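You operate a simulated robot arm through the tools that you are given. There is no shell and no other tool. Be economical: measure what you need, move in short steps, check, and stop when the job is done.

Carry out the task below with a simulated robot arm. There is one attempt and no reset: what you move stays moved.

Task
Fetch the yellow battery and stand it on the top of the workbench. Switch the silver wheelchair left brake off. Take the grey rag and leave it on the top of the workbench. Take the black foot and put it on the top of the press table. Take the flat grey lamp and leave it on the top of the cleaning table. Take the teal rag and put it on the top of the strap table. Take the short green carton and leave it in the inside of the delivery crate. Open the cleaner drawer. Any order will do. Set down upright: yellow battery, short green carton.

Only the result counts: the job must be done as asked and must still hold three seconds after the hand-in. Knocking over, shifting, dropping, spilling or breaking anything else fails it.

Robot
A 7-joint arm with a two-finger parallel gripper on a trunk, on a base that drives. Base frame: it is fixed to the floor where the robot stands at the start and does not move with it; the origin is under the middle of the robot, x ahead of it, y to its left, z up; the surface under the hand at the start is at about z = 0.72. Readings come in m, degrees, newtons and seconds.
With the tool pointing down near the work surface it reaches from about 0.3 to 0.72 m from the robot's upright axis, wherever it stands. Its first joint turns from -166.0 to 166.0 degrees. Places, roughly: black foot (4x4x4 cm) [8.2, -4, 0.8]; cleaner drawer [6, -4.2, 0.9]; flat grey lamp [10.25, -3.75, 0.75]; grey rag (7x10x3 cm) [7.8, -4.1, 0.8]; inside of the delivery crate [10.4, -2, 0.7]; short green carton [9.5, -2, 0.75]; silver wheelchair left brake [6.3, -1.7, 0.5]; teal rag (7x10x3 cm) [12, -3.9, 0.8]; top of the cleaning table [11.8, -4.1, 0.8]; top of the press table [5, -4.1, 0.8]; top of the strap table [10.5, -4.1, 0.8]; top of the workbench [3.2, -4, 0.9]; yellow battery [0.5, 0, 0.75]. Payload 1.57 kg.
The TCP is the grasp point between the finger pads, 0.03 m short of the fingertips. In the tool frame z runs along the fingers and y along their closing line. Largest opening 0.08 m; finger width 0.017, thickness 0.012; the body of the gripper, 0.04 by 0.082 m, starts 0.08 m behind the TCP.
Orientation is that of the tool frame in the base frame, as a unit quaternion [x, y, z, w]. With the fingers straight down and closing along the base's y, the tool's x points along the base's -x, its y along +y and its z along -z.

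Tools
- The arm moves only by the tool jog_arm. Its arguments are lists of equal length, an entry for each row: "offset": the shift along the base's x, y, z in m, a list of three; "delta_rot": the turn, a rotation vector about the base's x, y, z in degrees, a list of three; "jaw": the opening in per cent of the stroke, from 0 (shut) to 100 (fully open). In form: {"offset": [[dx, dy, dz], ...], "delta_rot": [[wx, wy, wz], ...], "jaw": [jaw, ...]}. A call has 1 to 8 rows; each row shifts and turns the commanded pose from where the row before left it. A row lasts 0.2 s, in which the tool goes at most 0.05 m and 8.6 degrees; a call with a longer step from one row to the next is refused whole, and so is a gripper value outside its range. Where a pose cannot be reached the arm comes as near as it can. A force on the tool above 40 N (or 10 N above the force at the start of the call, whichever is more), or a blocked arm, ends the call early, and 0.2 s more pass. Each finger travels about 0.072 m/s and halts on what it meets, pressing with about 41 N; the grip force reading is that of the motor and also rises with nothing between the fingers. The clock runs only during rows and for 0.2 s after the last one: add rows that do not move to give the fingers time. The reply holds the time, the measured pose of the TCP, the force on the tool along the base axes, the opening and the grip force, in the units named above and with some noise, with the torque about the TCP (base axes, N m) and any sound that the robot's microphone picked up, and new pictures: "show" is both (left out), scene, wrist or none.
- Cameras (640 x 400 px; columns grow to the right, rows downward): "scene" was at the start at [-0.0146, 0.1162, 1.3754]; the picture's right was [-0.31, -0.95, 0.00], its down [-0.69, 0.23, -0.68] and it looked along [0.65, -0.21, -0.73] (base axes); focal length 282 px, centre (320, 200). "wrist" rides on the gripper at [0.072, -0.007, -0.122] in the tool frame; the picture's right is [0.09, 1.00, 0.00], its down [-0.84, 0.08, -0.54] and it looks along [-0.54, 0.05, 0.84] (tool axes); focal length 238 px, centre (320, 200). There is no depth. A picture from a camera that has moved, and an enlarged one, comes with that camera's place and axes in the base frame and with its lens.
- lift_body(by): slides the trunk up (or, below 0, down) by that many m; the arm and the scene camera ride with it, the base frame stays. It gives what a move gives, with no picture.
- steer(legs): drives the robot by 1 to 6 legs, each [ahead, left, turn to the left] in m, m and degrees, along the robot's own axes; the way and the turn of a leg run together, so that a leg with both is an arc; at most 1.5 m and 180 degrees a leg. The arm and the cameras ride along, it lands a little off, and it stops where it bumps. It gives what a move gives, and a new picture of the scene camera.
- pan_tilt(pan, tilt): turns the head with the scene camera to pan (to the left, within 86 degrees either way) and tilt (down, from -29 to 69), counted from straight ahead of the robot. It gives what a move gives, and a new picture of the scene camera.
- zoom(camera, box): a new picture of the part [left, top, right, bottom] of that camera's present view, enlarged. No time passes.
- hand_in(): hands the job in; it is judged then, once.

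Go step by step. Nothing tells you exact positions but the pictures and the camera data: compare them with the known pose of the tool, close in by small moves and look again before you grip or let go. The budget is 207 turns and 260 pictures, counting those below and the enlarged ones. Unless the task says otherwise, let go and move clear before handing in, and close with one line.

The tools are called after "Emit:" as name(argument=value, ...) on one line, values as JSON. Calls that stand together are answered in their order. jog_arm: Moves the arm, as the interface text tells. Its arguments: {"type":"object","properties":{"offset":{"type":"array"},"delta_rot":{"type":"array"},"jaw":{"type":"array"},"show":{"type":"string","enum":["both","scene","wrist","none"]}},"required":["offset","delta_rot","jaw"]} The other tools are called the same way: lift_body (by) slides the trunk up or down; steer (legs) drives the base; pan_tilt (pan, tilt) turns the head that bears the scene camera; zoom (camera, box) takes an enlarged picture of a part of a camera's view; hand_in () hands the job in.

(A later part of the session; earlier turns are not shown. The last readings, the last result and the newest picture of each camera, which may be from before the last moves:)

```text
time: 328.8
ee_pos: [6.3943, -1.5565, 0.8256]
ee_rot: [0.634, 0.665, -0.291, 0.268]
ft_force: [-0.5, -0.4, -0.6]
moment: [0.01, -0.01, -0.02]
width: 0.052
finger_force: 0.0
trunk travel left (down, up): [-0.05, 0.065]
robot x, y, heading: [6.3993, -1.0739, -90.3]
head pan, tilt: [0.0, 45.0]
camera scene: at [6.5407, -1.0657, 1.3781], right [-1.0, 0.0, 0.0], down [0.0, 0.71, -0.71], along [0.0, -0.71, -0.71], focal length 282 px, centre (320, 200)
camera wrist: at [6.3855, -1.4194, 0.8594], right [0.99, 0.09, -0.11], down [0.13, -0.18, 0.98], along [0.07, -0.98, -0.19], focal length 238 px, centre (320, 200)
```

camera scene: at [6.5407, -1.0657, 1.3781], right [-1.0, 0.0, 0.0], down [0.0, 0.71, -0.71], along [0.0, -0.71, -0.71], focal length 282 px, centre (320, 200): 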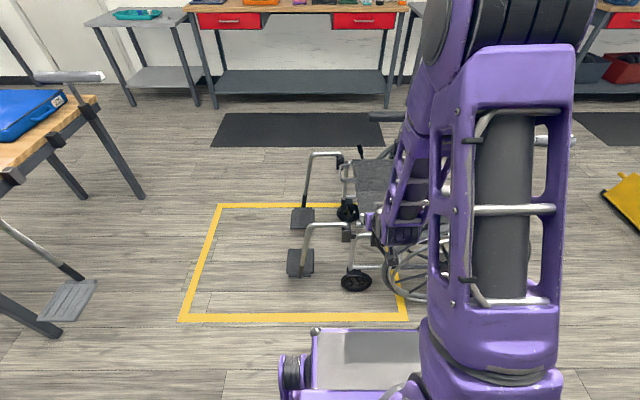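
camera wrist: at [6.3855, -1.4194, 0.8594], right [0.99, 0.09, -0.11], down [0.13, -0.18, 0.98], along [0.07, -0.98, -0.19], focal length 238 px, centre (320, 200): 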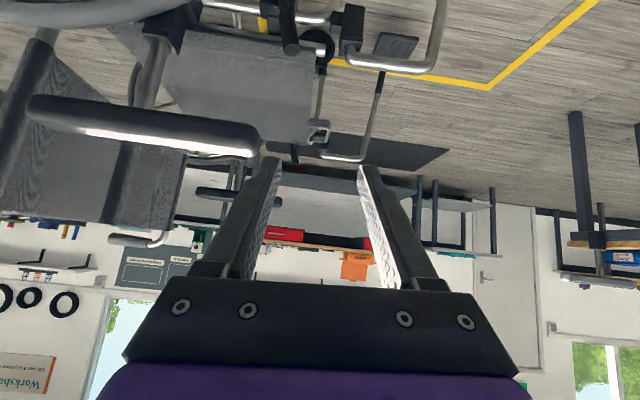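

The armrest's front end is above and behind the lever, and a 45° approach clears it. I'll go to a point 15 cm back from the handle and look.

Emit:
jog_arm(offset=[[-0.015, -0.015, -0.038], [-0.015, -0.015, -0.038], [-0.015, -0.015, -0.038], [-0.014, -0.017, -0.04], [0, 0, 0]], delta_rot=[[0, 0, 0], [0, 0, 0], [0, 0, 0], [0, 0, 0], [0, 0, 0]], jaw=[65, 65, 65, 65, 65], show="both")

Emit:
zoom(camera="wrist", box=[200, 0, 440, 200])

```text
time: 330.0
ee_pos: [6.3369, -1.6215, 0.6736]
ee_rot: [0.634, 0.665, -0.29, 0.268]
ft_force: [0.3, 0.2, -0.1]
moment: [0.0, 0.0, 0.01]
width: 0.0521
finger_force: 0.1
trunk travel left (down, up): [-0.05, 0.065]
robot x, y, heading: [6.4038, -1.0765, -90.4]
head pan, tilt: [0.0, 45.0]
camera scene: at [6.5407, -1.0656, 1.3781], right [-1.0, 0.0, 0.0], down [0.0, 0.71, -0.71], along [0.0, -0.71, -0.71], focal length 282 px, centre (320, 200)
camera wrist: at [6.3282, -1.4852, 0.7072], right [0.99, 0.09, -0.11], down [0.13, -0.18, 0.98], along [0.07, -0.98, -0.19], focal length 238 px, centre (320, 200)
```

scene: 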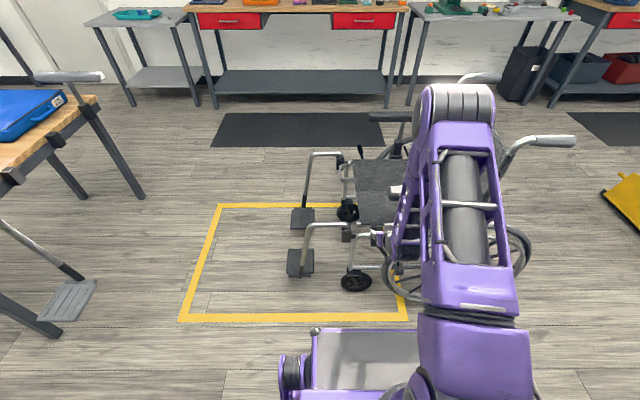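
wrist: 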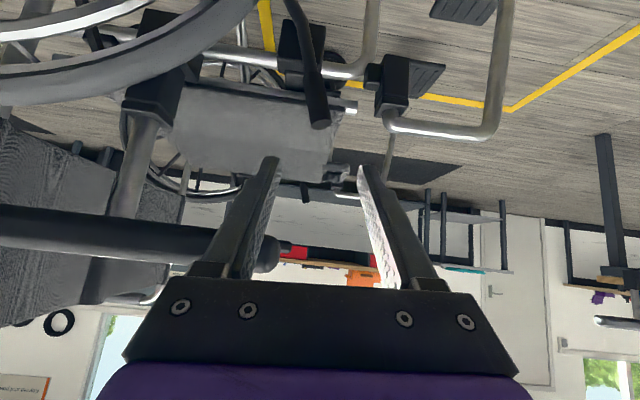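

```text
2.00 times, centred on (320, 100) of wrist
camera zoom: at [6.3282, -1.4852, 0.7072], right [0.99, 0.09, -0.11], down [0.13, -0.18, 0.98], along [0.07, -0.98, -0.19], focal length 477 px, centre (320, 400)
```

zoom: 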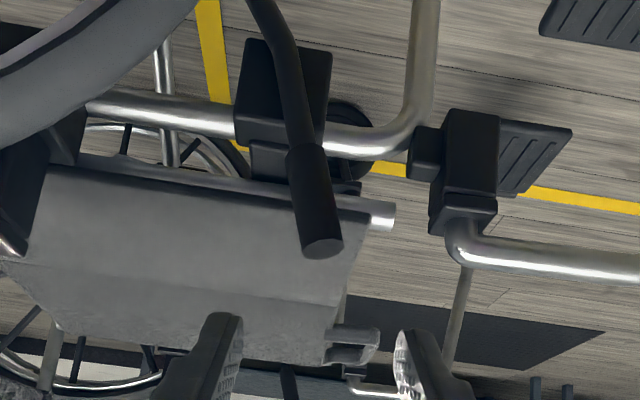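

The handle grip is centred between the fingers, about 2 cm thick and spanning z 0.51–0.57. I'll advance along the tool axis so the fingers straddle it.

Emit:
jog_arm(offset=[[-0.001, -0.022, -0.022], [-0.001, -0.022, -0.022], [-0.001, -0.022, -0.022], [-0.001, -0.022, -0.022], [-0.001, -0.02, -0.02], [0, 0, 0]], delta_rot=[[0, 0, 0], [0, 0, 0], [0, 0, 0], [0, 0, 0], [0, 0, 0], [0, 0, 0]], jaw=[65, 65, 65, 65, 65, 65], show="both")

```text
time: 331.4
ee_pos: [6.3304, -1.727, 0.5657]
ee_rot: [0.635, 0.664, -0.29, 0.267]
ft_force: [-1.1, 0.3, 1.7]
moment: [0.02, 0.02, -0.03]
width: 0.052
finger_force: 0.0
trunk travel left (down, up): [-0.05, 0.065]
robot x, y, heading: [6.404, -1.0769, -90.5]
head pan, tilt: [0.0, 45.0]
camera scene: at [6.5407, -1.0656, 1.3781], right [-1.0, 0.0, 0.0], down [0.0, 0.71, -0.71], along [0.0, -0.71, -0.71], focal length 282 px, centre (320, 200)
camera wrist: at [6.3219, -1.5907, 0.5996], right [0.99, 0.09, -0.11], down [0.13, -0.18, 0.98], along [0.07, -0.98, -0.19], focal length 238 px, centre (320, 200)
```

scene: 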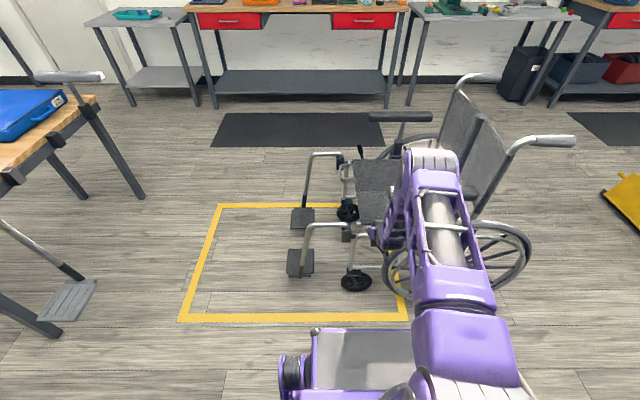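
wrist: 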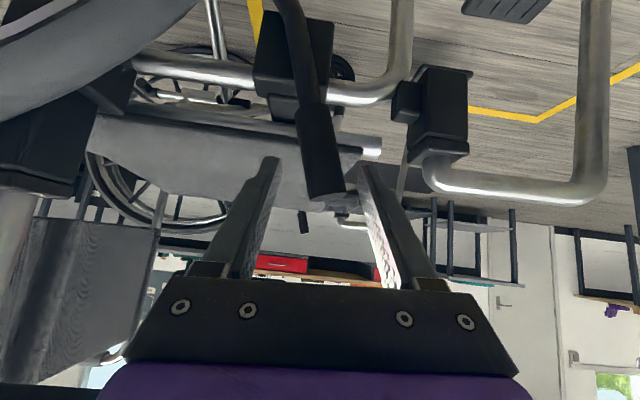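

The handle is between the fingers. I'll push it back (−x) gently in steps, watching the force.

Emit:
jog_arm(offset=[[-0.01, 0, 0], [-0.01, 0, 0], [-0.01, 0, 0], [-0.01, 0, 0], [0, 0, 0]], delta_rot=[[0, 0, 0], [0, 0, 0], [0, 0, 0], [0, 0, 0], [0, 0, 0]], jaw=[65, 65, 65, 65, 65], show="both")

```text
time: 332.6
ee_pos: [6.2911, -1.7266, 0.5639]
ee_rot: [0.635, 0.665, -0.29, 0.267]
ft_force: [1.5, 0.6, 1.0]
moment: [-0.01, -0.05, 0.01]
width: 0.0532
finger_force: 0.7
trunk travel left (down, up): [-0.05, 0.065]
robot x, y, heading: [6.4017, -1.0739, -90.4]
head pan, tilt: [0.0, 45.0]
camera scene: at [6.5407, -1.0655, 1.3781], right [-1.0, 0.0, 0.0], down [0.0, 0.71, -0.71], along [0.0, -0.71, -0.71], focal length 282 px, centre (320, 200)
camera wrist: at [6.2816, -1.5898, 0.598], right [0.99, 0.09, -0.11], down [0.13, -0.18, 0.97], along [0.07, -0.98, -0.19], focal length 238 px, centre (320, 200)
```

scene: 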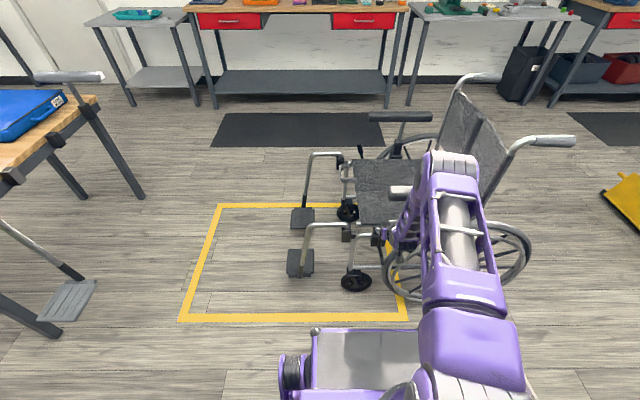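
wrist: 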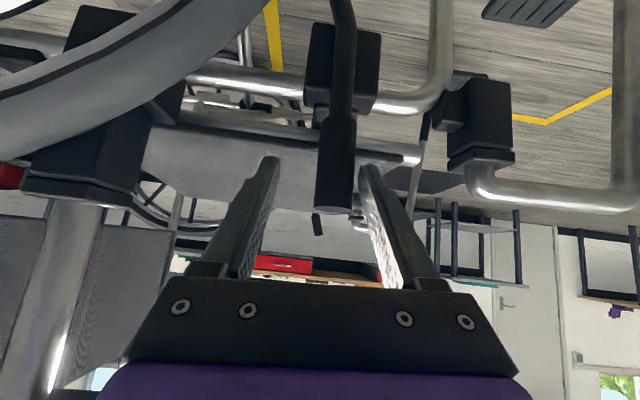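

The lever is following with little force. I'll continue back.

Emit:
jog_arm(offset=[[-0.01, 0, 0], [-0.01, 0, 0], [-0.01, 0, 0], [-0.01, 0, 0], [0, 0, 0]], delta_rot=[[0, 0, 0], [0, 0, 0], [0, 0, 0], [0, 0, 0], [0, 0, 0]], jaw=[65, 65, 65, 65, 65], show="wrist")

```text
time: 333.8
ee_pos: [6.2512, -1.7274, 0.5635]
ee_rot: [0.634, 0.664, -0.291, 0.268]
ft_force: [2.0, 0.3, 1.2]
moment: [0.01, -0.06, -0.01]
width: 0.0534
finger_force: 0.2
trunk travel left (down, up): [-0.05, 0.065]
robot x, y, heading: [6.4001, -1.0807, -90.0]
head pan, tilt: [0.0, 45.0]
camera wrist: at [6.2429, -1.5898, 0.5981], right [0.99, 0.09, -0.11], down [0.13, -0.18, 0.98], along [0.07, -0.98, -0.19], focal length 238 px, centre (320, 200)
```

wrist: 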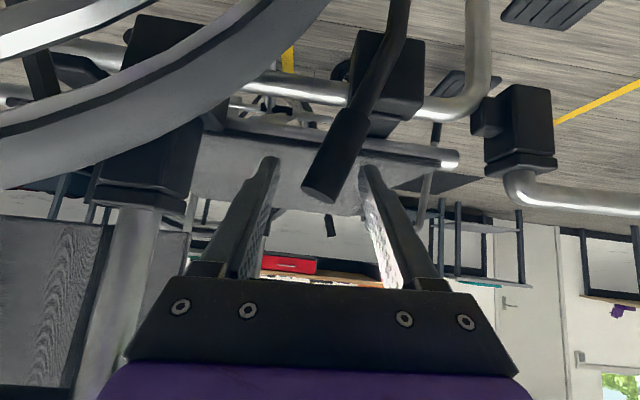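

Emit:
jog_arm(offset=[[-0.008, 0, 0], [-0.008, 0, 0], [-0.008, 0, 0], [0, 0, 0]], delta_rot=[[0, 0, 0], [0, 0, 0], [0, 0, 0], [0, 0, 0]], jaw=[65, 65, 65, 65], show="wrist")

```text
time: 334.7
ee_pos: [6.2427, -1.7284, 0.5649]
ee_rot: [0.629, 0.669, -0.285, 0.274]
ft_force: [18.6, 11.7, 14.9]
moment: [0.34, -0.98, 0.77]
width: 0.0681
finger_force: 8.8
trunk travel left (down, up): [-0.05, 0.065]
robot x, y, heading: [6.4011, -1.0751, -90.2]
head pan, tilt: [0.0, 45.0]
stopped in row 4: the force on the tool passed its limit at 43 N (the readings are from after the stop); the commanded pose is now the measured one
camera wrist: at [6.2315, -1.5911, 0.5977], right [0.99, 0.11, -0.1], down [0.12, -0.18, 0.98], along [0.09, -0.98, -0.19], focal length 238 px, centre (320, 200)
```

wrist: 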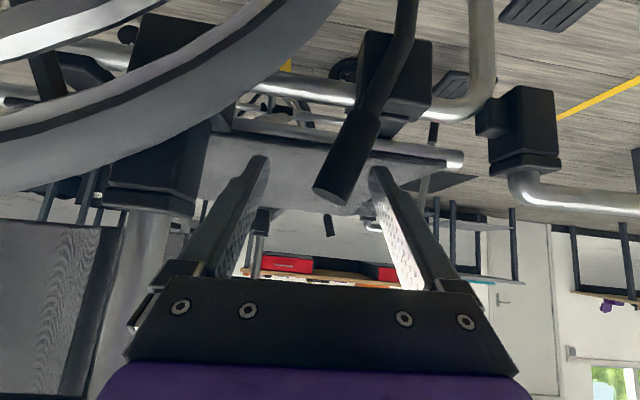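

The lever reached its rear stop and the shoe is off the tyre. I'll ease off and withdraw along the tool axis.

Emit:
jog_arm(offset=[[0.014, 0, 0], [0, 0.02, 0.02], [0, 0.03, 0.03], [0, 0.03, 0.03], [0, 0.03, 0.03], [0.01, 0.03, 0.035], [0.02, 0.03, 0.035], [0.02, 0.02, 0.04]], delta_rot=[[0, 0, 0], [0, 0, 0], [0, 0, 0], [0, 0, 0], [0, 0, 0], [0, 0, 0], [0, 0, 0], [0, 0, 0]], jaw=[65, 65, 65, 65, 65, 65, 65, 65], show="both")

Emit:
zoom(camera="wrist", box=[180, 0, 420, 150])

```text
refused: row 7 steps farther than a row can; nothing moved
```

```text
2.67 times, centred on (300, 75) of wrist
camera zoom: at [6.2315, -1.5911, 0.5977], right [0.99, 0.11, -0.1], down [0.12, -0.18, 0.98], along [0.09, -0.98, -0.19], focal length 636 px, centre (373, 533)
```

zoom: 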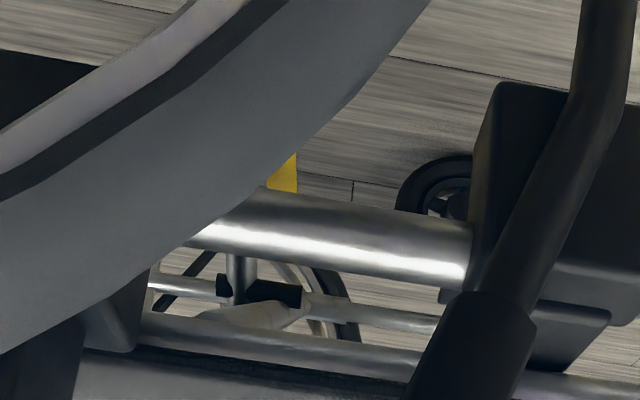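

Emit:
jog_arm(offset=[[0.014, 0, 0], [0, 0.02, 0.02], [0, 0.03, 0.03], [0, 0.03, 0.03], [0, 0.03, 0.03], [0.01, 0.03, 0.03], [0.015, 0.03, 0.03], [0.015, 0.02, 0.04]], delta_rot=[[0, 0, 0], [0, 0, 0], [0, 0, 0], [0, 0, 0], [0, 0, 0], [0, 0, 0], [0, 0, 0], [0, 0, 0]], jaw=[65, 65, 65, 65, 65, 65, 65, 65], show="both")

Emit:
zoom(camera="wrist", box=[180, 0, 420, 150])

```text
time: 336.5
ee_pos: [6.2888, -1.5373, 0.776]
ee_rot: [0.632, 0.668, -0.286, 0.271]
ft_force: [-0.4, 0.1, -0.2]
moment: [0.01, 0.01, -0.03]
width: 0.0519
finger_force: 0.1
trunk travel left (down, up): [-0.05, 0.065]
robot x, y, heading: [6.4017, -1.0762, -90.1]
head pan, tilt: [0.0, 45.0]
camera scene: at [6.541, -1.0654, 1.3781], right [-1.0, 0.0, 0.0], down [0.0, 0.71, -0.71], along [0.0, -0.71, -0.71], focal length 282 px, centre (320, 200)
camera wrist: at [6.2784, -1.4007, 0.8081], right [0.99, 0.1, -0.11], down [0.12, -0.18, 0.98], along [0.08, -0.98, -0.19], focal length 238 px, centre (320, 200)
```

scene: 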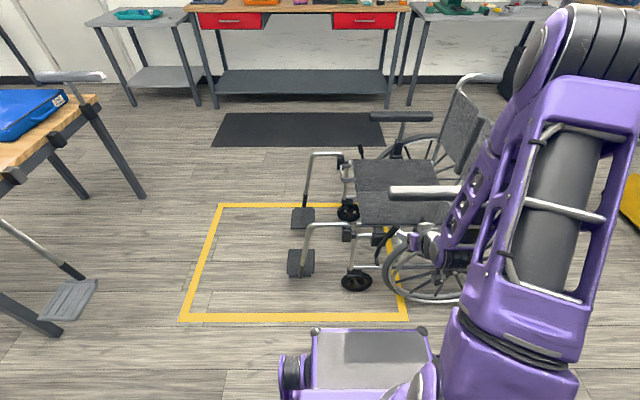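
wrist: 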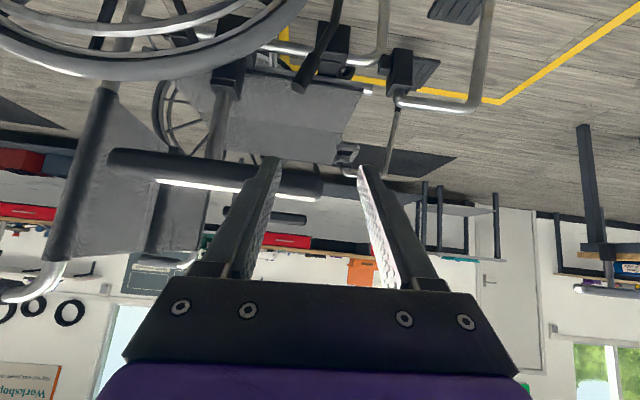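

```text
2.67 times, centred on (300, 75) of wrist
camera zoom: at [6.2784, -1.4007, 0.8081], right [0.99, 0.1, -0.11], down [0.12, -0.18, 0.98], along [0.08, -0.98, -0.19], focal length 636 px, centre (373, 533)
```

zoom: 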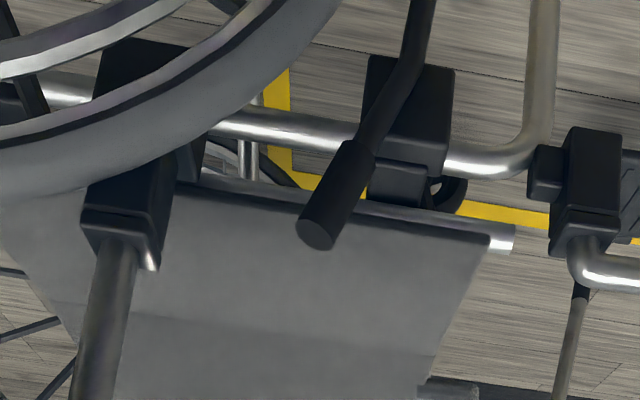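

The brake is off, with the lever now leaning back and its shoe clear of the tyre. Next is the green carton: I'll raise the arm and drive along y ≈ −0.75 to x ≈ 9.5.

Emit:
jog_arm(offset=[[0, 0.02, 0.04], [0, 0.01, 0.045], [0, 0, 0.045], [0, 0, 0.045], [0, 0, 0.045], [0, 0, 0.04], [0, 0, 0]], delta_rot=[[8, 0, 0], [8, 0, 0], [8, 0, 0], [8, 0, 0], [8, 0, 0], [5.5, 0, 0], [0, 0, 0]], jaw=[65, 65, 65, 65, 65, 65, 65], show="none")

Emit:
steer(legs=[[-0.3, 0, 0], [0, 0, 90], [1.5, 0, 0], [1.4, 0, 0]])

Emit:
pan_tilt(pan=-40, tilt=35)

```text
time: 338.1
ee_pos: [6.2912, -1.506, 1.0337]
ee_rot: [0.687, 0.726, -0.005, 0.006]
ft_force: [-0.5, 0.3, 0.3]
moment: [-0.03, 0.0, -0.03]
width: 0.052
finger_force: 0.0
trunk travel left (down, up): [-0.05, 0.065]
robot x, y, heading: [6.3978, -1.0712, -90.2]
head pan, tilt: [0.0, 45.0]
```

```text
time: 357.9
ee_pos: [9.781, -0.8134, 1.0334]
ee_rot: [-0.048, 0.999, -0.001, 0.009]
ft_force: [0.8, -0.2, 0.8]
moment: [0.0, 0.0, 0.02]
width: 0.052
finger_force: 0.0
trunk travel left (down, up): [-0.05, 0.065]
robot x, y, heading: [9.3444, -0.7189, 2.1]
head pan, tilt: [0.0, 45.0]
camera scene: at [9.3312, -0.5791, 1.3781], right [0.04, -1.0, 0.0], down [-0.71, -0.03, -0.71], along [0.71, 0.03, -0.71], focal length 282 px, centre (320, 200)
```

scene: 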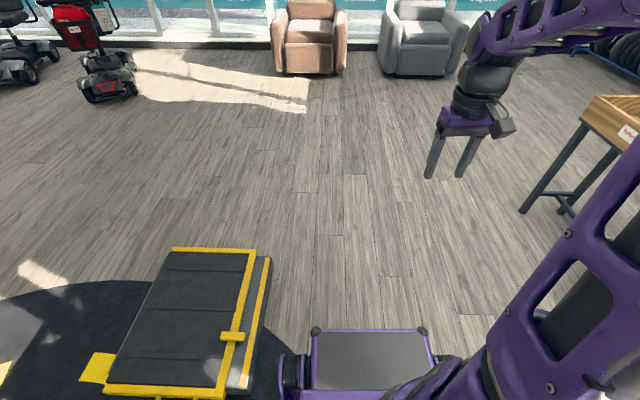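

```text
time: 359.0
ee_pos: [9.7815, -0.8132, 1.0333]
ee_rot: [-0.048, 0.999, -0.001, 0.009]
ft_force: [0.9, 0.3, 0.5]
moment: [0.02, 0.0, 0.01]
width: 0.0522
finger_force: 0.0
trunk travel left (down, up): [-0.05, 0.065]
robot x, y, heading: [9.3458, -0.7214, 2.0]
head pan, tilt: [-40.0, 35.0]
camera scene: at [9.3195, -0.6361, 1.3929], right [-0.61, -0.79, 0.0], down [-0.45, 0.35, -0.82], along [0.65, -0.5, -0.57], focal length 282 px, centre (320, 200)
```

scene: 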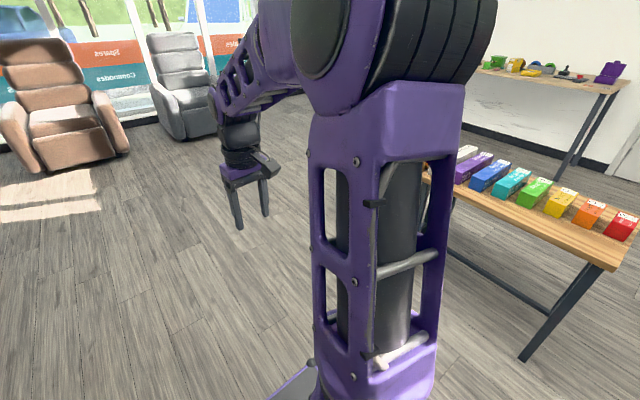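

The cartons stand in a row on the table. The ramp is close on my left, so I'll shift right first, then turn to face them.

Emit:
steer(legs=[[0, -0.3, 0], [0, 0, -92]])

Emit:
pan_tilt(pan=0, tilt=45)

```text
time: 366.4
ee_pos: [9.2411, -1.4472, 1.032]
ee_rot: [0.691, 0.723, -0.007, 0.006]
ft_force: [-0.2, -0.4, 0.1]
moment: [0.01, 0.02, 0.01]
width: 0.052
finger_force: 0.1
trunk travel left (down, up): [-0.05, 0.065]
robot x, y, heading: [9.3581, -1.0158, -90.7]
head pan, tilt: [-40.0, 35.0]
camera scene: at [9.4399, -0.9941, 1.393], right [-0.76, 0.65, 0.0], down [0.37, 0.43, -0.82], along [-0.53, -0.62, -0.57], focal length 282 px, centre (320, 200)
```

scene: 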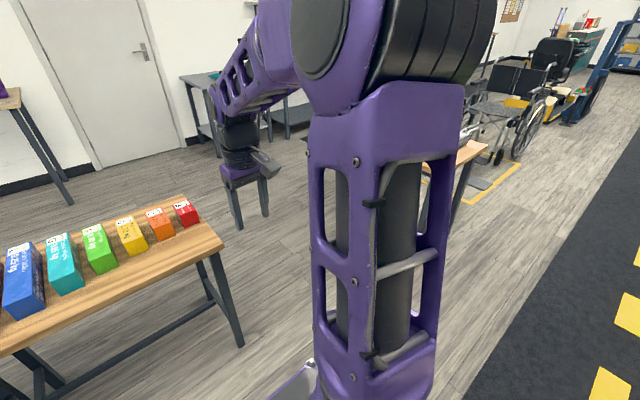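

```text
time: 367.5
ee_pos: [9.2416, -1.4478, 1.0327]
ee_rot: [0.691, 0.723, -0.007, 0.006]
ft_force: [-0.2, -0.1, -0.8]
moment: [0.01, -0.03, -0.03]
width: 0.0518
finger_force: 0.0
trunk travel left (down, up): [-0.05, 0.065]
robot x, y, heading: [9.3575, -1.0129, -90.8]
head pan, tilt: [0.0, 45.0]
camera scene: at [9.4963, -1.0087, 1.3782], right [-1.0, 0.01, 0.0], down [0.01, 0.71, -0.71], along [-0.01, -0.71, -0.71], focal length 282 px, centre (320, 200)
```

scene: 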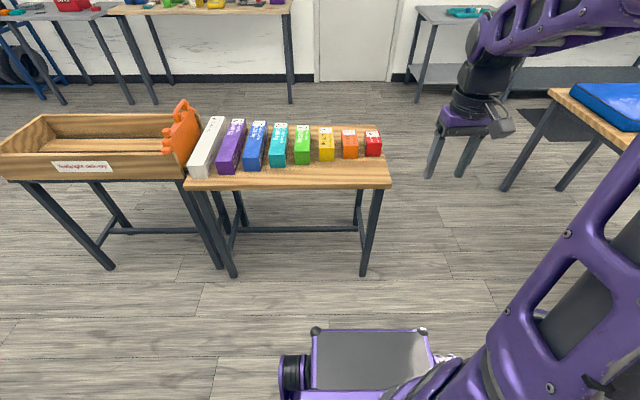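

Emit:
zoom(camera="scene", box=[170, 90, 400, 200])

Emit:
zoom(camera="scene", box=[255, 110, 345, 180])

```text
2.78 times, centred on (285, 145) of scene
camera zoom: at [9.4963, -1.0087, 1.3782], right [-1.0, 0.01, 0.0], down [0.01, 0.71, -0.71], along [-0.01, -0.71, -0.71], focal length 785 px, centre (417, 353)
```

zoom: 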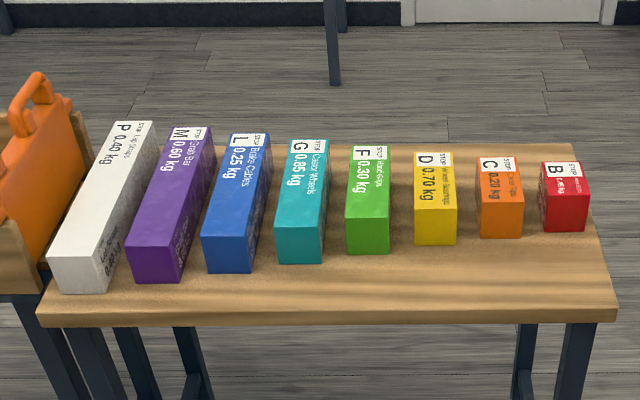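

```text
5.71 times, centred on (300, 145) of scene
camera zoom: at [9.4963, -1.0087, 1.3782], right [-1.0, 0.01, 0.0], down [0.01, 0.71, -0.71], along [-0.01, -0.71, -0.71], focal length 1613 px, centre (434, 514)
```

zoom: 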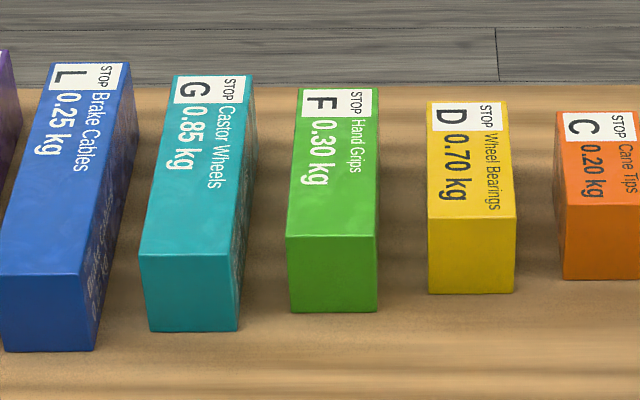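

The green carton "F" lies between yellow and teal, about 6 cm wide and 18 cm long, centre ≈ [9.55, −1.97]. I'll move in front of it.

Emit:
steer(legs=[[0, 0.17, 0.8], [0.28, 0, 0]])

Emit:
jog_arm(offset=[[0.03, -0.03, 0], [0.03, -0.03, 0], [0.03, -0.03, 0], [0.03, -0.03, 0], [0.02, -0.02, -0.02], [0, -0.02, -0.03], [0, 0, -0.02], [0, 0, 0]], delta_rot=[[0, 0, 3], [0, 0, 0], [0, 0, 0], [0, 0, 0], [0, 0, 0], [0, 0, 0], [0, 0, 0], [0, 0, 0]], jaw=[87, 87, 87, 87, 87, 87, 87, 87], show="both")

```text
time: 371.4
ee_pos: [9.4221, -1.7297, 1.0343]
ee_rot: [0.685, 0.728, -0.007, 0.006]
ft_force: [1.1, 0.1, 0.7]
moment: [0.0, 0.0, 0.03]
width: 0.052
finger_force: 0.1
trunk travel left (down, up): [-0.05, 0.065]
robot x, y, heading: [9.5266, -1.2981, -89.8]
head pan, tilt: [0.0, 45.0]
camera scene: at [9.6691, -1.2879, 1.3781], right [-1.0, 0.0, 0.0], down [0.0, 0.71, -0.71], along [0.0, -0.71, -0.71], focal length 282 px, centre (320, 200)
```

scene: 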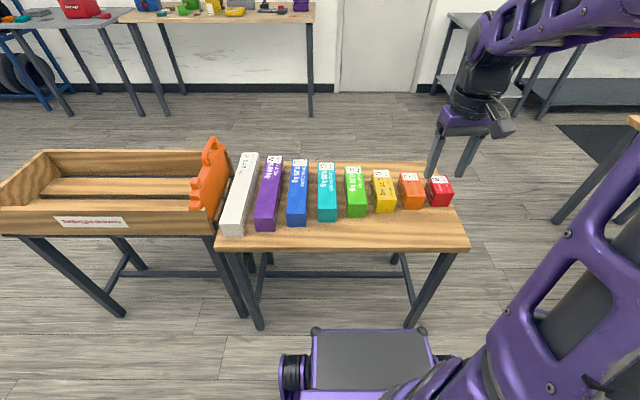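

```text
time: 373.2
ee_pos: [9.5616, -1.8908, 0.9624]
ee_rot: [0.666, 0.746, -0.007, 0.005]
ft_force: [0.0, -0.3, -1.1]
moment: [0.01, -0.02, 0.0]
width: 0.0695
finger_force: 0.2
trunk travel left (down, up): [-0.05, 0.065]
robot x, y, heading: [9.5286, -1.2964, -89.6]
head pan, tilt: [0.0, 45.0]
camera scene: at [9.6691, -1.2881, 1.3781], right [-1.0, 0.0, 0.0], down [0.0, 0.71, -0.71], along [0.0, -0.71, -0.71], focal length 282 px, centre (320, 200)
camera wrist: at [9.5468, -1.8197, 1.0852], right [0.98, 0.2, 0.0], down [0.17, -0.81, 0.56], along [0.11, -0.55, -0.83], focal length 238 px, centre (320, 200)
```

scene: 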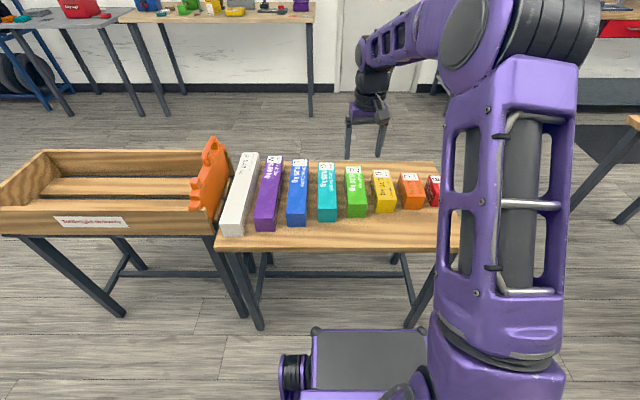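
wrist: 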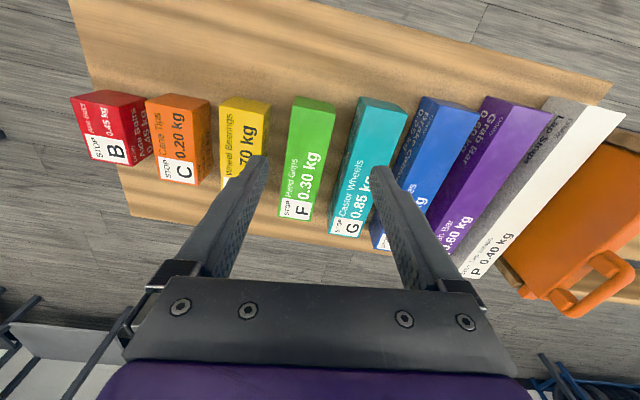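

The box axis is along y with centre at [9.555, −1.99]. The gripper yaw is off by 6.5°, so I'll correct it and move above the carton.

Emit:
jog_arm(offset=[[-0.003, -0.03, 0], [-0.003, -0.03, 0], [0, -0.034, -0.02], [0, 0, -0.03], [0, 0, -0.03], [0, 0, 0]], delta_rot=[[0, 0, -6.5], [0, 0, 0], [0, 0, 0], [0, 0, 0], [0, 0, 0], [0, 0, 0]], jaw=[87, 87, 87, 87, 87, 87], show="both")

```text
time: 374.6
ee_pos: [9.5573, -1.9844, 0.8835]
ee_rot: [0.707, 0.707, -0.007, 0.006]
ft_force: [-0.1, -1.0, 0.9]
moment: [0.01, -0.02, 0.0]
width: 0.0695
finger_force: 0.1
trunk travel left (down, up): [-0.05, 0.065]
robot x, y, heading: [9.5273, -1.3006, -89.8]
head pan, tilt: [0.0, 45.0]
camera scene: at [9.6691, -1.2881, 1.3781], right [-1.0, 0.0, 0.0], down [0.0, 0.71, -0.71], along [0.0, -0.71, -0.71], focal length 282 px, centre (320, 200)
camera wrist: at [9.5496, -1.911, 1.0051], right [1.0, 0.09, 0.0], down [0.08, -0.83, 0.56], along [0.05, -0.55, -0.83], focal length 238 px, centre (320, 200)
```

scene: 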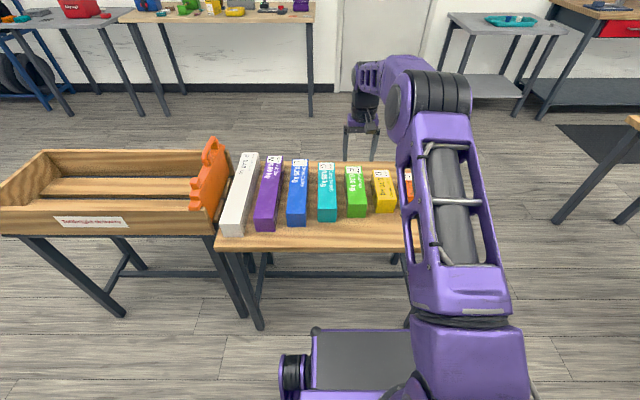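
wrist: 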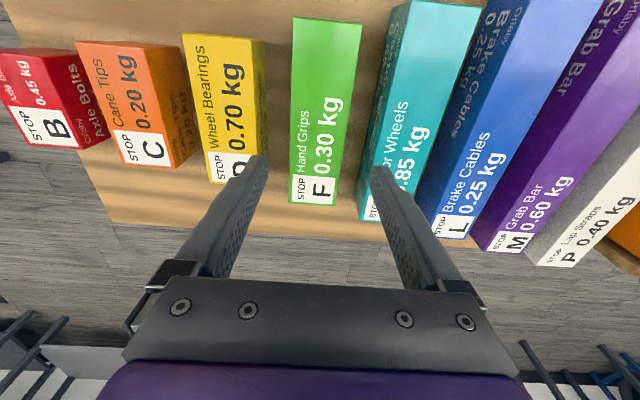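

The carton centre is x = 9.555 with 2–2.5 cm gaps to its neighbours. I'll narrow the opening to 6.6 cm, centre on it, and lower around the carton.

Emit:
jog_arm(offset=[[-0.002, -0.002, -0.03], [0, 0, -0.03], [0, 0, -0.015], [0, 0, 0]], delta_rot=[[0, 0, 0], [0, 0, 0], [0, 0, 0], [0, 0, 0]], jaw=[82, 82, 82, 82], show="wrist")

```text
time: 375.6
ee_pos: [9.5536, -1.9858, 0.8083]
ee_rot: [0.707, 0.707, -0.007, 0.005]
ft_force: [-0.1, 0.0, 0.1]
moment: [-0.02, 0.0, 0.02]
width: 0.0657
finger_force: 0.0
trunk travel left (down, up): [-0.05, 0.065]
robot x, y, heading: [9.5257, -1.3004, -89.8]
head pan, tilt: [0.0, 45.0]
camera wrist: at [9.5467, -1.9119, 0.9302], right [1.0, 0.09, 0.0], down [0.08, -0.83, 0.56], along [0.05, -0.55, -0.83], focal length 238 px, centre (320, 200)
```

wrist: 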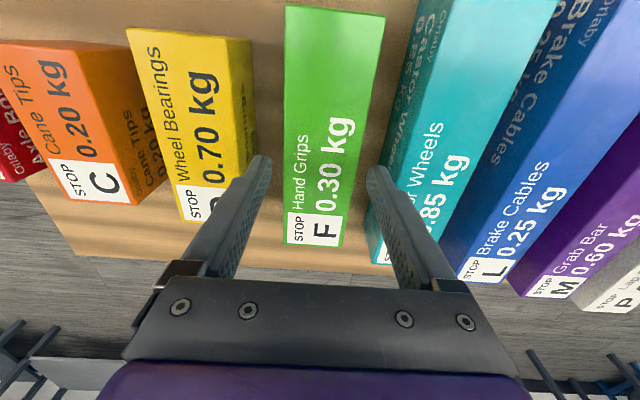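

Emit:
zoom(camera="wrist", box=[230, 100, 430, 260])

```text
2.50 times, centred on (330, 180) of wrist
camera zoom: at [9.5467, -1.9119, 0.9302], right [1.0, 0.09, 0.0], down [0.08, -0.83, 0.56], along [0.05, -0.55, -0.83], focal length 596 px, centre (295, 250)
```

zoom: 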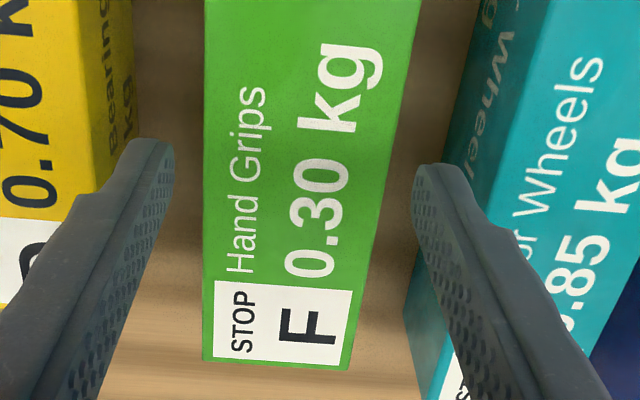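

Clearances check out at about 5 mm inside and over 1 cm outside. Lowering and gripping.

Emit:
jog_arm(offset=[[0, 0, -0.02], [0, 0, -0.02], [0, 0, -0.012], [0, 0, 0], [0, 0, 0], [0, 0, 0], [0, 0, 0]], delta_rot=[[0, 0, 0], [0, 0, 0], [0, 0, 0], [0, 0, 0], [0, 0, 0], [0, 0, 0], [0, 0, 0]], jaw=[82, 82, 82, 82, 40, 0, 0], show="wrist")

```text
time: 377.2
ee_pos: [9.553, -1.9853, 0.7583]
ee_rot: [0.707, 0.707, -0.006, 0.006]
ft_force: [0.5, 0.4, 0.3]
moment: [-0.16, -0.07, 0.09]
width: 0.0598
finger_force: 40.3
trunk travel left (down, up): [-0.05, 0.065]
robot x, y, heading: [9.5287, -1.2964, -89.7]
head pan, tilt: [0.0, 45.0]
camera wrist: at [9.5464, -1.9119, 0.8798], right [1.0, 0.09, 0.0], down [0.08, -0.83, 0.56], along [0.05, -0.55, -0.83], focal length 238 px, centre (320, 200)
```

wrist: 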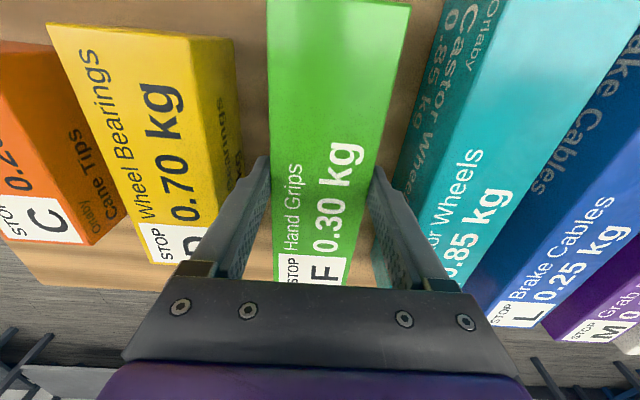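

Gripped at 6 cm; lifting straight up.

Emit:
jog_arm(offset=[[0, 0, 0.02], [0, 0, 0.03], [0, 0, 0.04], [0, 0, 0.045], [0, 0, 0.045], [0, 0, 0.045], [0, 0.02, 0.045], [0, 0.02, 0.04]], delta_rot=[[0, 0, 0], [0, 0, 0], [0, 0, 0], [0, 0, 0], [0, 0, 0], [0, 0, 0], [0, 0, 0], [0, 0, 0]], jaw=[0, 0, 0, 0, 0, 0, 0, 0], show="scene")

```text
time: 379.0
ee_pos: [9.5546, -1.9481, 1.0665]
ee_rot: [0.706, 0.708, -0.007, 0.005]
ft_force: [0.1, -0.5, -3.7]
moment: [0.06, 0.01, -0.01]
width: 0.0594
finger_force: 40.8
trunk travel left (down, up): [-0.05, 0.065]
robot x, y, heading: [9.5283, -1.2959, -89.8]
head pan, tilt: [0.0, 45.0]
camera scene: at [9.6691, -1.2883, 1.3781], right [-1.0, 0.0, 0.0], down [0.0, 0.71, -0.71], along [0.0, -0.71, -0.71], focal length 282 px, centre (320, 200)
```

scene: 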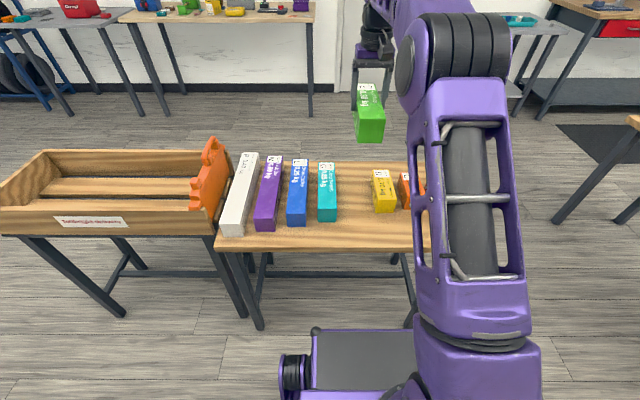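

Carton secured. I'll strafe left to the crate at x ≈ 10.35 and turn the carton so its long side runs along the crate.

Emit:
steer(legs=[[0, 0.8, 0]])

Emit:
jog_arm(offset=[[0, 0, 0], [0, 0, 0], [0, 0, 0], [0, 0, 0], [0, 0, 0], [0, 0, 0], [0, 0, 0], [0, 0, 0]], delta_rot=[[0, 0, 8.5], [0, 0, 8.5], [0, 0, 8.5], [0, 0, 8.5], [0, 0, 8.5], [0, 0, 8.5], [0, 0, 8.5], [0, 0, 8.5]], jaw=[0, 0, 0, 0, 0, 0, 0, 0], show="none")

Emit:
jog_arm(offset=[[0, 0, 0], [0, 0, 0], [0, 0, 0], [0, 0, 0]], delta_rot=[[0, 0, 8.5], [0, 0, 8.5], [0, 0, 5], [0, 0, 0]], jaw=[0, 0, 0, 0], show="both")

```text
time: 387.0
ee_pos: [10.3443, -1.9457, 1.0664]
ee_rot: [0.707, 0.707, -0.006, 0.005]
ft_force: [0.4, 0.0, -3.2]
moment: [0.02, 0.04, 0.01]
width: 0.0594
finger_force: 40.4
trunk travel left (down, up): [-0.05, 0.065]
robot x, y, heading: [10.3203, -1.2955, -90.1]
head pan, tilt: [0.0, 45.0]
camera scene: at [10.4613, -1.2861, 1.3781], right [-1.0, 0.0, 0.0], down [0.0, 0.71, -0.71], along [0.0, -0.71, -0.71], focal length 282 px, centre (320, 200)
```

scene: 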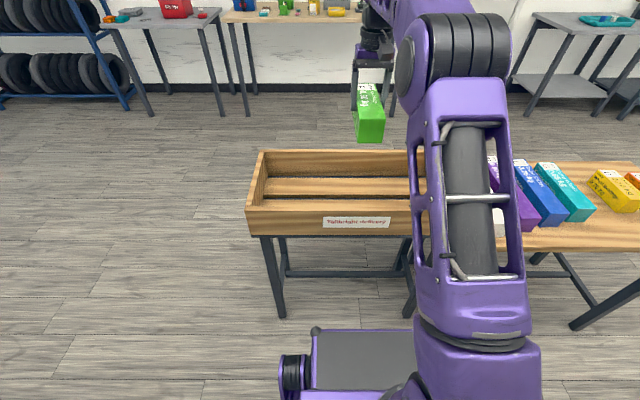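

```text
time: 388.8
ee_pos: [10.3458, -1.9466, 1.0659]
ee_rot: [0.19, 0.982, -0.003, 0.009]
ft_force: [0.7, -0.3, -2.6]
moment: [0.01, 0.03, -0.03]
width: 0.0593
finger_force: 40.8
trunk travel left (down, up): [-0.05, 0.065]
robot x, y, heading: [10.3185, -1.2948, -89.8]
head pan, tilt: [0.0, 45.0]
```

```text
time: 389.8
ee_pos: [10.3444, -1.9455, 1.0666]
ee_rot: [0.0, 1.0, -0.001, 0.009]
ft_force: [0.0, 1.0, -2.3]
moment: [0.01, 0.02, -0.01]
width: 0.0595
finger_force: 41.1
trunk travel left (down, up): [-0.05, 0.065]
robot x, y, heading: [10.3195, -1.2963, -89.6]
head pan, tilt: [0.0, 45.0]
camera scene: at [10.4614, -1.2861, 1.3781], right [-1.0, 0.0, 0.0], down [0.0, 0.71, -0.71], along [0.0, -0.71, -0.71], focal length 282 px, centre (320, 200)
camera wrist: at [10.271, -1.9536, 1.1885], right [-0.09, 1.0, 0.0], down [0.83, 0.08, 0.56], along [0.55, 0.05, -0.83], focal length 238 px, centre (320, 200)
```

scene: 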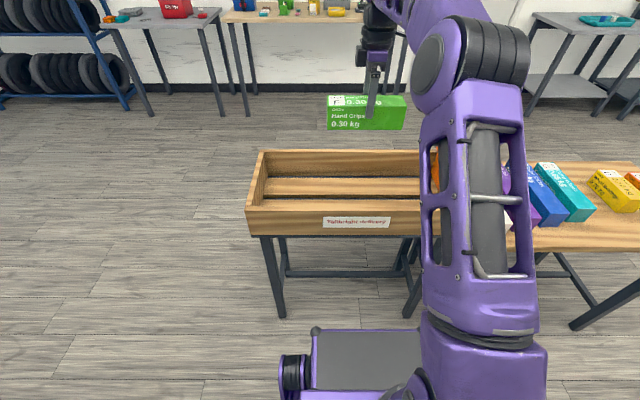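
wrist: 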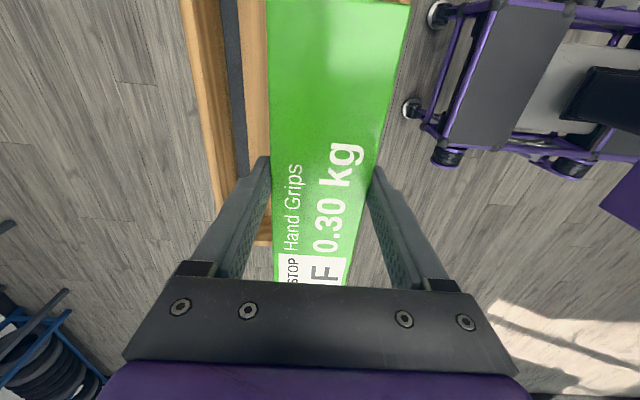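

The crate interior spans about y −1.84 to −2.08, x 9.98 to 10.65. The carton is over the middle, so I'll shift 1.2 cm and lower.

Emit:
jog_arm(offset=[[-0.01, -0.012, -0.02], [0, 0, -0.045], [0, 0, -0.045], [0, 0, -0.045], [0, 0, -0.045], [0, 0, -0.03], [0, 0, 0]], delta_rot=[[0, 0, 0], [0, 0, 0], [0, 0, 0], [0, 0, 0], [0, 0, 0], [0, 0, 0], [0, 0, 0]], jaw=[0, 0, 0, 0, 0, 0, 0], show="both")

```text
time: 391.4
ee_pos: [10.3365, -1.9588, 0.8351]
ee_rot: [0.001, 1.0, -0.001, 0.009]
ft_force: [0.0, -0.1, -3.2]
moment: [-0.02, -0.01, 0.03]
width: 0.0596
finger_force: 41.2
trunk travel left (down, up): [-0.05, 0.065]
robot x, y, heading: [10.3234, -1.2993, -90.0]
head pan, tilt: [0.0, 45.0]
camera scene: at [10.4614, -1.2862, 1.3781], right [-1.0, 0.0, 0.0], down [0.0, 0.71, -0.71], along [0.0, -0.71, -0.71], focal length 282 px, centre (320, 200)
camera wrist: at [10.2612, -1.9656, 0.9579], right [-0.09, 1.0, 0.0], down [0.83, 0.08, 0.56], along [0.55, 0.05, -0.83], focal length 238 px, centre (320, 200)
```

scene: 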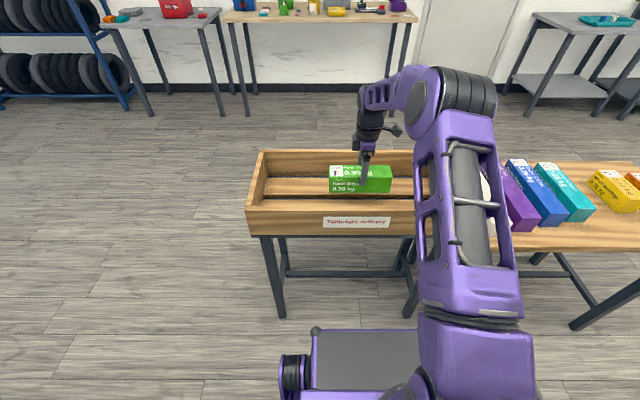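
wrist: 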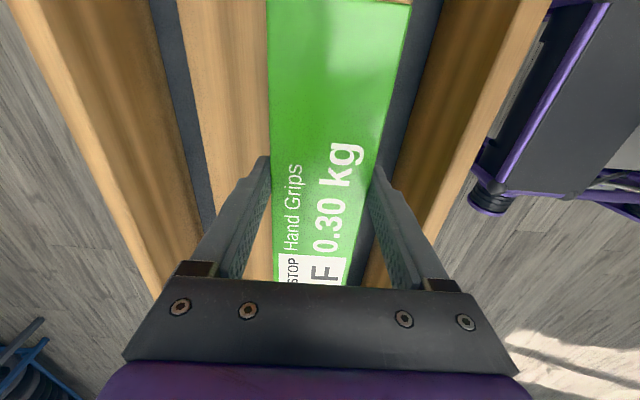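

Emit:
jog_arm(offset=[[0, -0.01, -0.02], [0, 0, -0.015], [0, 0, -0.008], [0, 0, -0.006], [0, 0, -0.005], [0, 0, 0]], delta_rot=[[0, 0, 0], [0, 0, 0], [0, 0, 0], [0, 0, 0], [0, 0, 0], [0, 0, 0]], jaw=[0, 0, 0, 0, 0, 0], show="none")

```text
time: 392.8
ee_pos: [10.3361, -1.9667, 0.782]
ee_rot: [0.0, 1.0, -0.001, 0.01]
ft_force: [-1.0, 0.9, -3.0]
moment: [0.07, -0.02, -0.03]
width: 0.0593
finger_force: 40.8
trunk travel left (down, up): [-0.05, 0.065]
robot x, y, heading: [10.3211, -1.2947, -89.8]
head pan, tilt: [0.0, 45.0]
```

Emit:
jog_arm(offset=[[0, 0, -0.006], [0, 0, -0.006], [0, 0, -0.006], [0, 0, -0.005], [0, 0, 0]], delta_rot=[[0, 0, 0], [0, 0, 0], [0, 0, 0], [0, 0, 0], [0, 0, 0]], jaw=[0, 0, 0, 0, 0], show="both")

```text
time: 394.0
ee_pos: [10.3354, -1.9679, 0.7584]
ee_rot: [0.0, 1.0, 0.0, 0.009]
ft_force: [0.4, 0.0, -2.8]
moment: [0.01, 0.02, 0.02]
width: 0.0594
finger_force: 41.3
trunk travel left (down, up): [-0.05, 0.065]
robot x, y, heading: [10.3201, -1.2933, -89.8]
head pan, tilt: [0.0, 45.0]
camera scene: at [10.4613, -1.2861, 1.3781], right [-1.0, 0.0, 0.0], down [0.0, 0.71, -0.71], along [0.0, -0.71, -0.71], focal length 282 px, centre (320, 200)
camera wrist: at [10.2613, -1.9754, 0.8809], right [-0.09, 1.0, 0.0], down [0.83, 0.08, 0.56], along [0.55, 0.05, -0.83], focal length 238 px, centre (320, 200)
```

scene: 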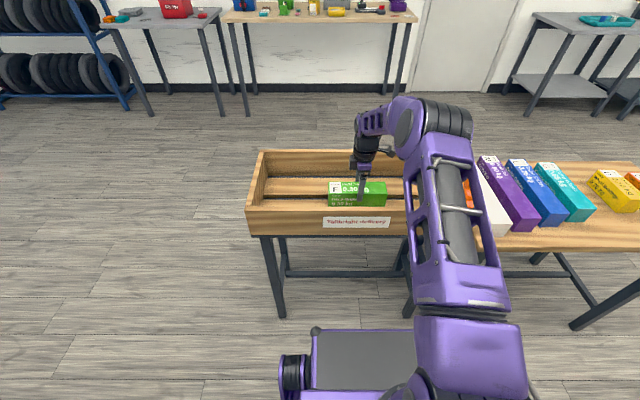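
wrist: 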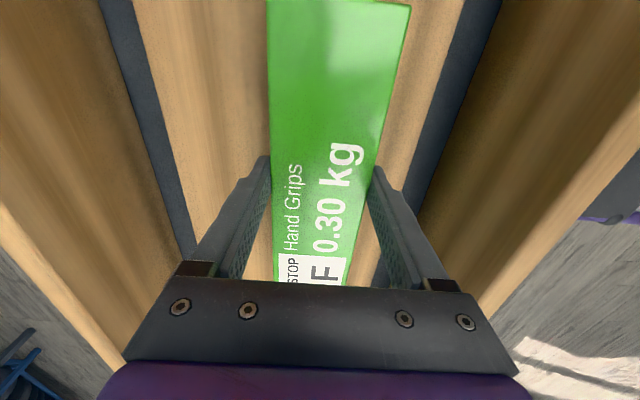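

Emit:
jog_arm(offset=[[0, 0, -0.006], [0, 0, -0.006], [0, 0, -0.006], [0, 0, -0.006], [0, 0, -0.006], [0, 0, 0]], delta_rot=[[0, 0, 0], [0, 0, 0], [0, 0, 0], [0, 0, 0], [0, 0, 0], [0, 0, 0]], jaw=[0, 0, 0, 0, 0, 0], show="none")

```text
time: 394.6
ee_pos: [10.3351, -1.9709, 0.7583]
ee_rot: [0.001, 1.0, -0.004, 0.009]
ft_force: [-0.3, 2.5, 17.2]
moment: [0.7, 0.09, -0.03]
width: 0.0595
finger_force: 41.1
trunk travel left (down, up): [-0.05, 0.065]
robot x, y, heading: [10.3238, -1.2931, -89.9]
head pan, tilt: [0.0, 45.0]
stopped in row 2: the force on the tool passed its limit at 44 N (the readings are from after the stop); the commanded pose is now the measured one
```

The carton has touched the crate floor (TCP 0.758, the same height as at pick-up). Releasing and rising.

Emit:
jog_arm(offset=[[0, 0, 0.001], [0, 0, 0], [0, 0, 0.02], [0, 0, 0.04], [0, 0, 0.045], [0, 0, 0.045], [0, 0, 0.045], [0, 0.02, 0.045]], delta_rot=[[0, 0, 0], [0, 0, 0], [0, 0, 0], [0, 0, 0], [0, 0, 0], [0, 0, 0], [0, 0, 0], [0, 0, 0]], jaw=[85, 90, 90, 90, 90, 90, 90, 90], show="scene")

```text
time: 396.4
ee_pos: [10.3329, -1.9504, 0.9953]
ee_rot: [0.001, 1.0, -0.001, 0.009]
ft_force: [0.4, -0.4, -1.1]
moment: [0.02, -0.01, -0.02]
width: 0.0718
finger_force: 0.0
trunk travel left (down, up): [-0.05, 0.065]
robot x, y, heading: [10.3206, -1.2939, -89.8]
head pan, tilt: [0.0, 45.0]
camera scene: at [10.4614, -1.286, 1.3781], right [-1.0, 0.0, 0.0], down [0.0, 0.71, -0.71], along [0.0, -0.71, -0.71], focal length 282 px, centre (320, 200)
```

scene: 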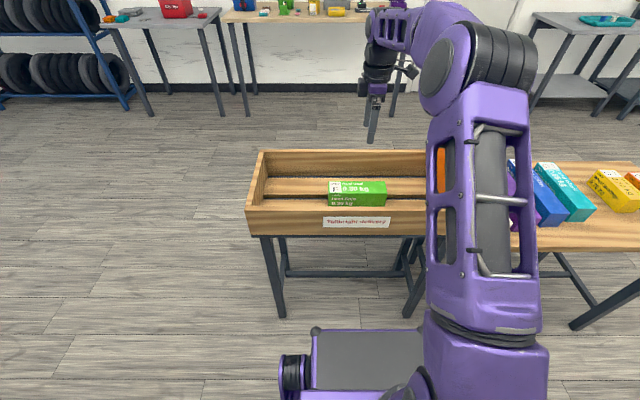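

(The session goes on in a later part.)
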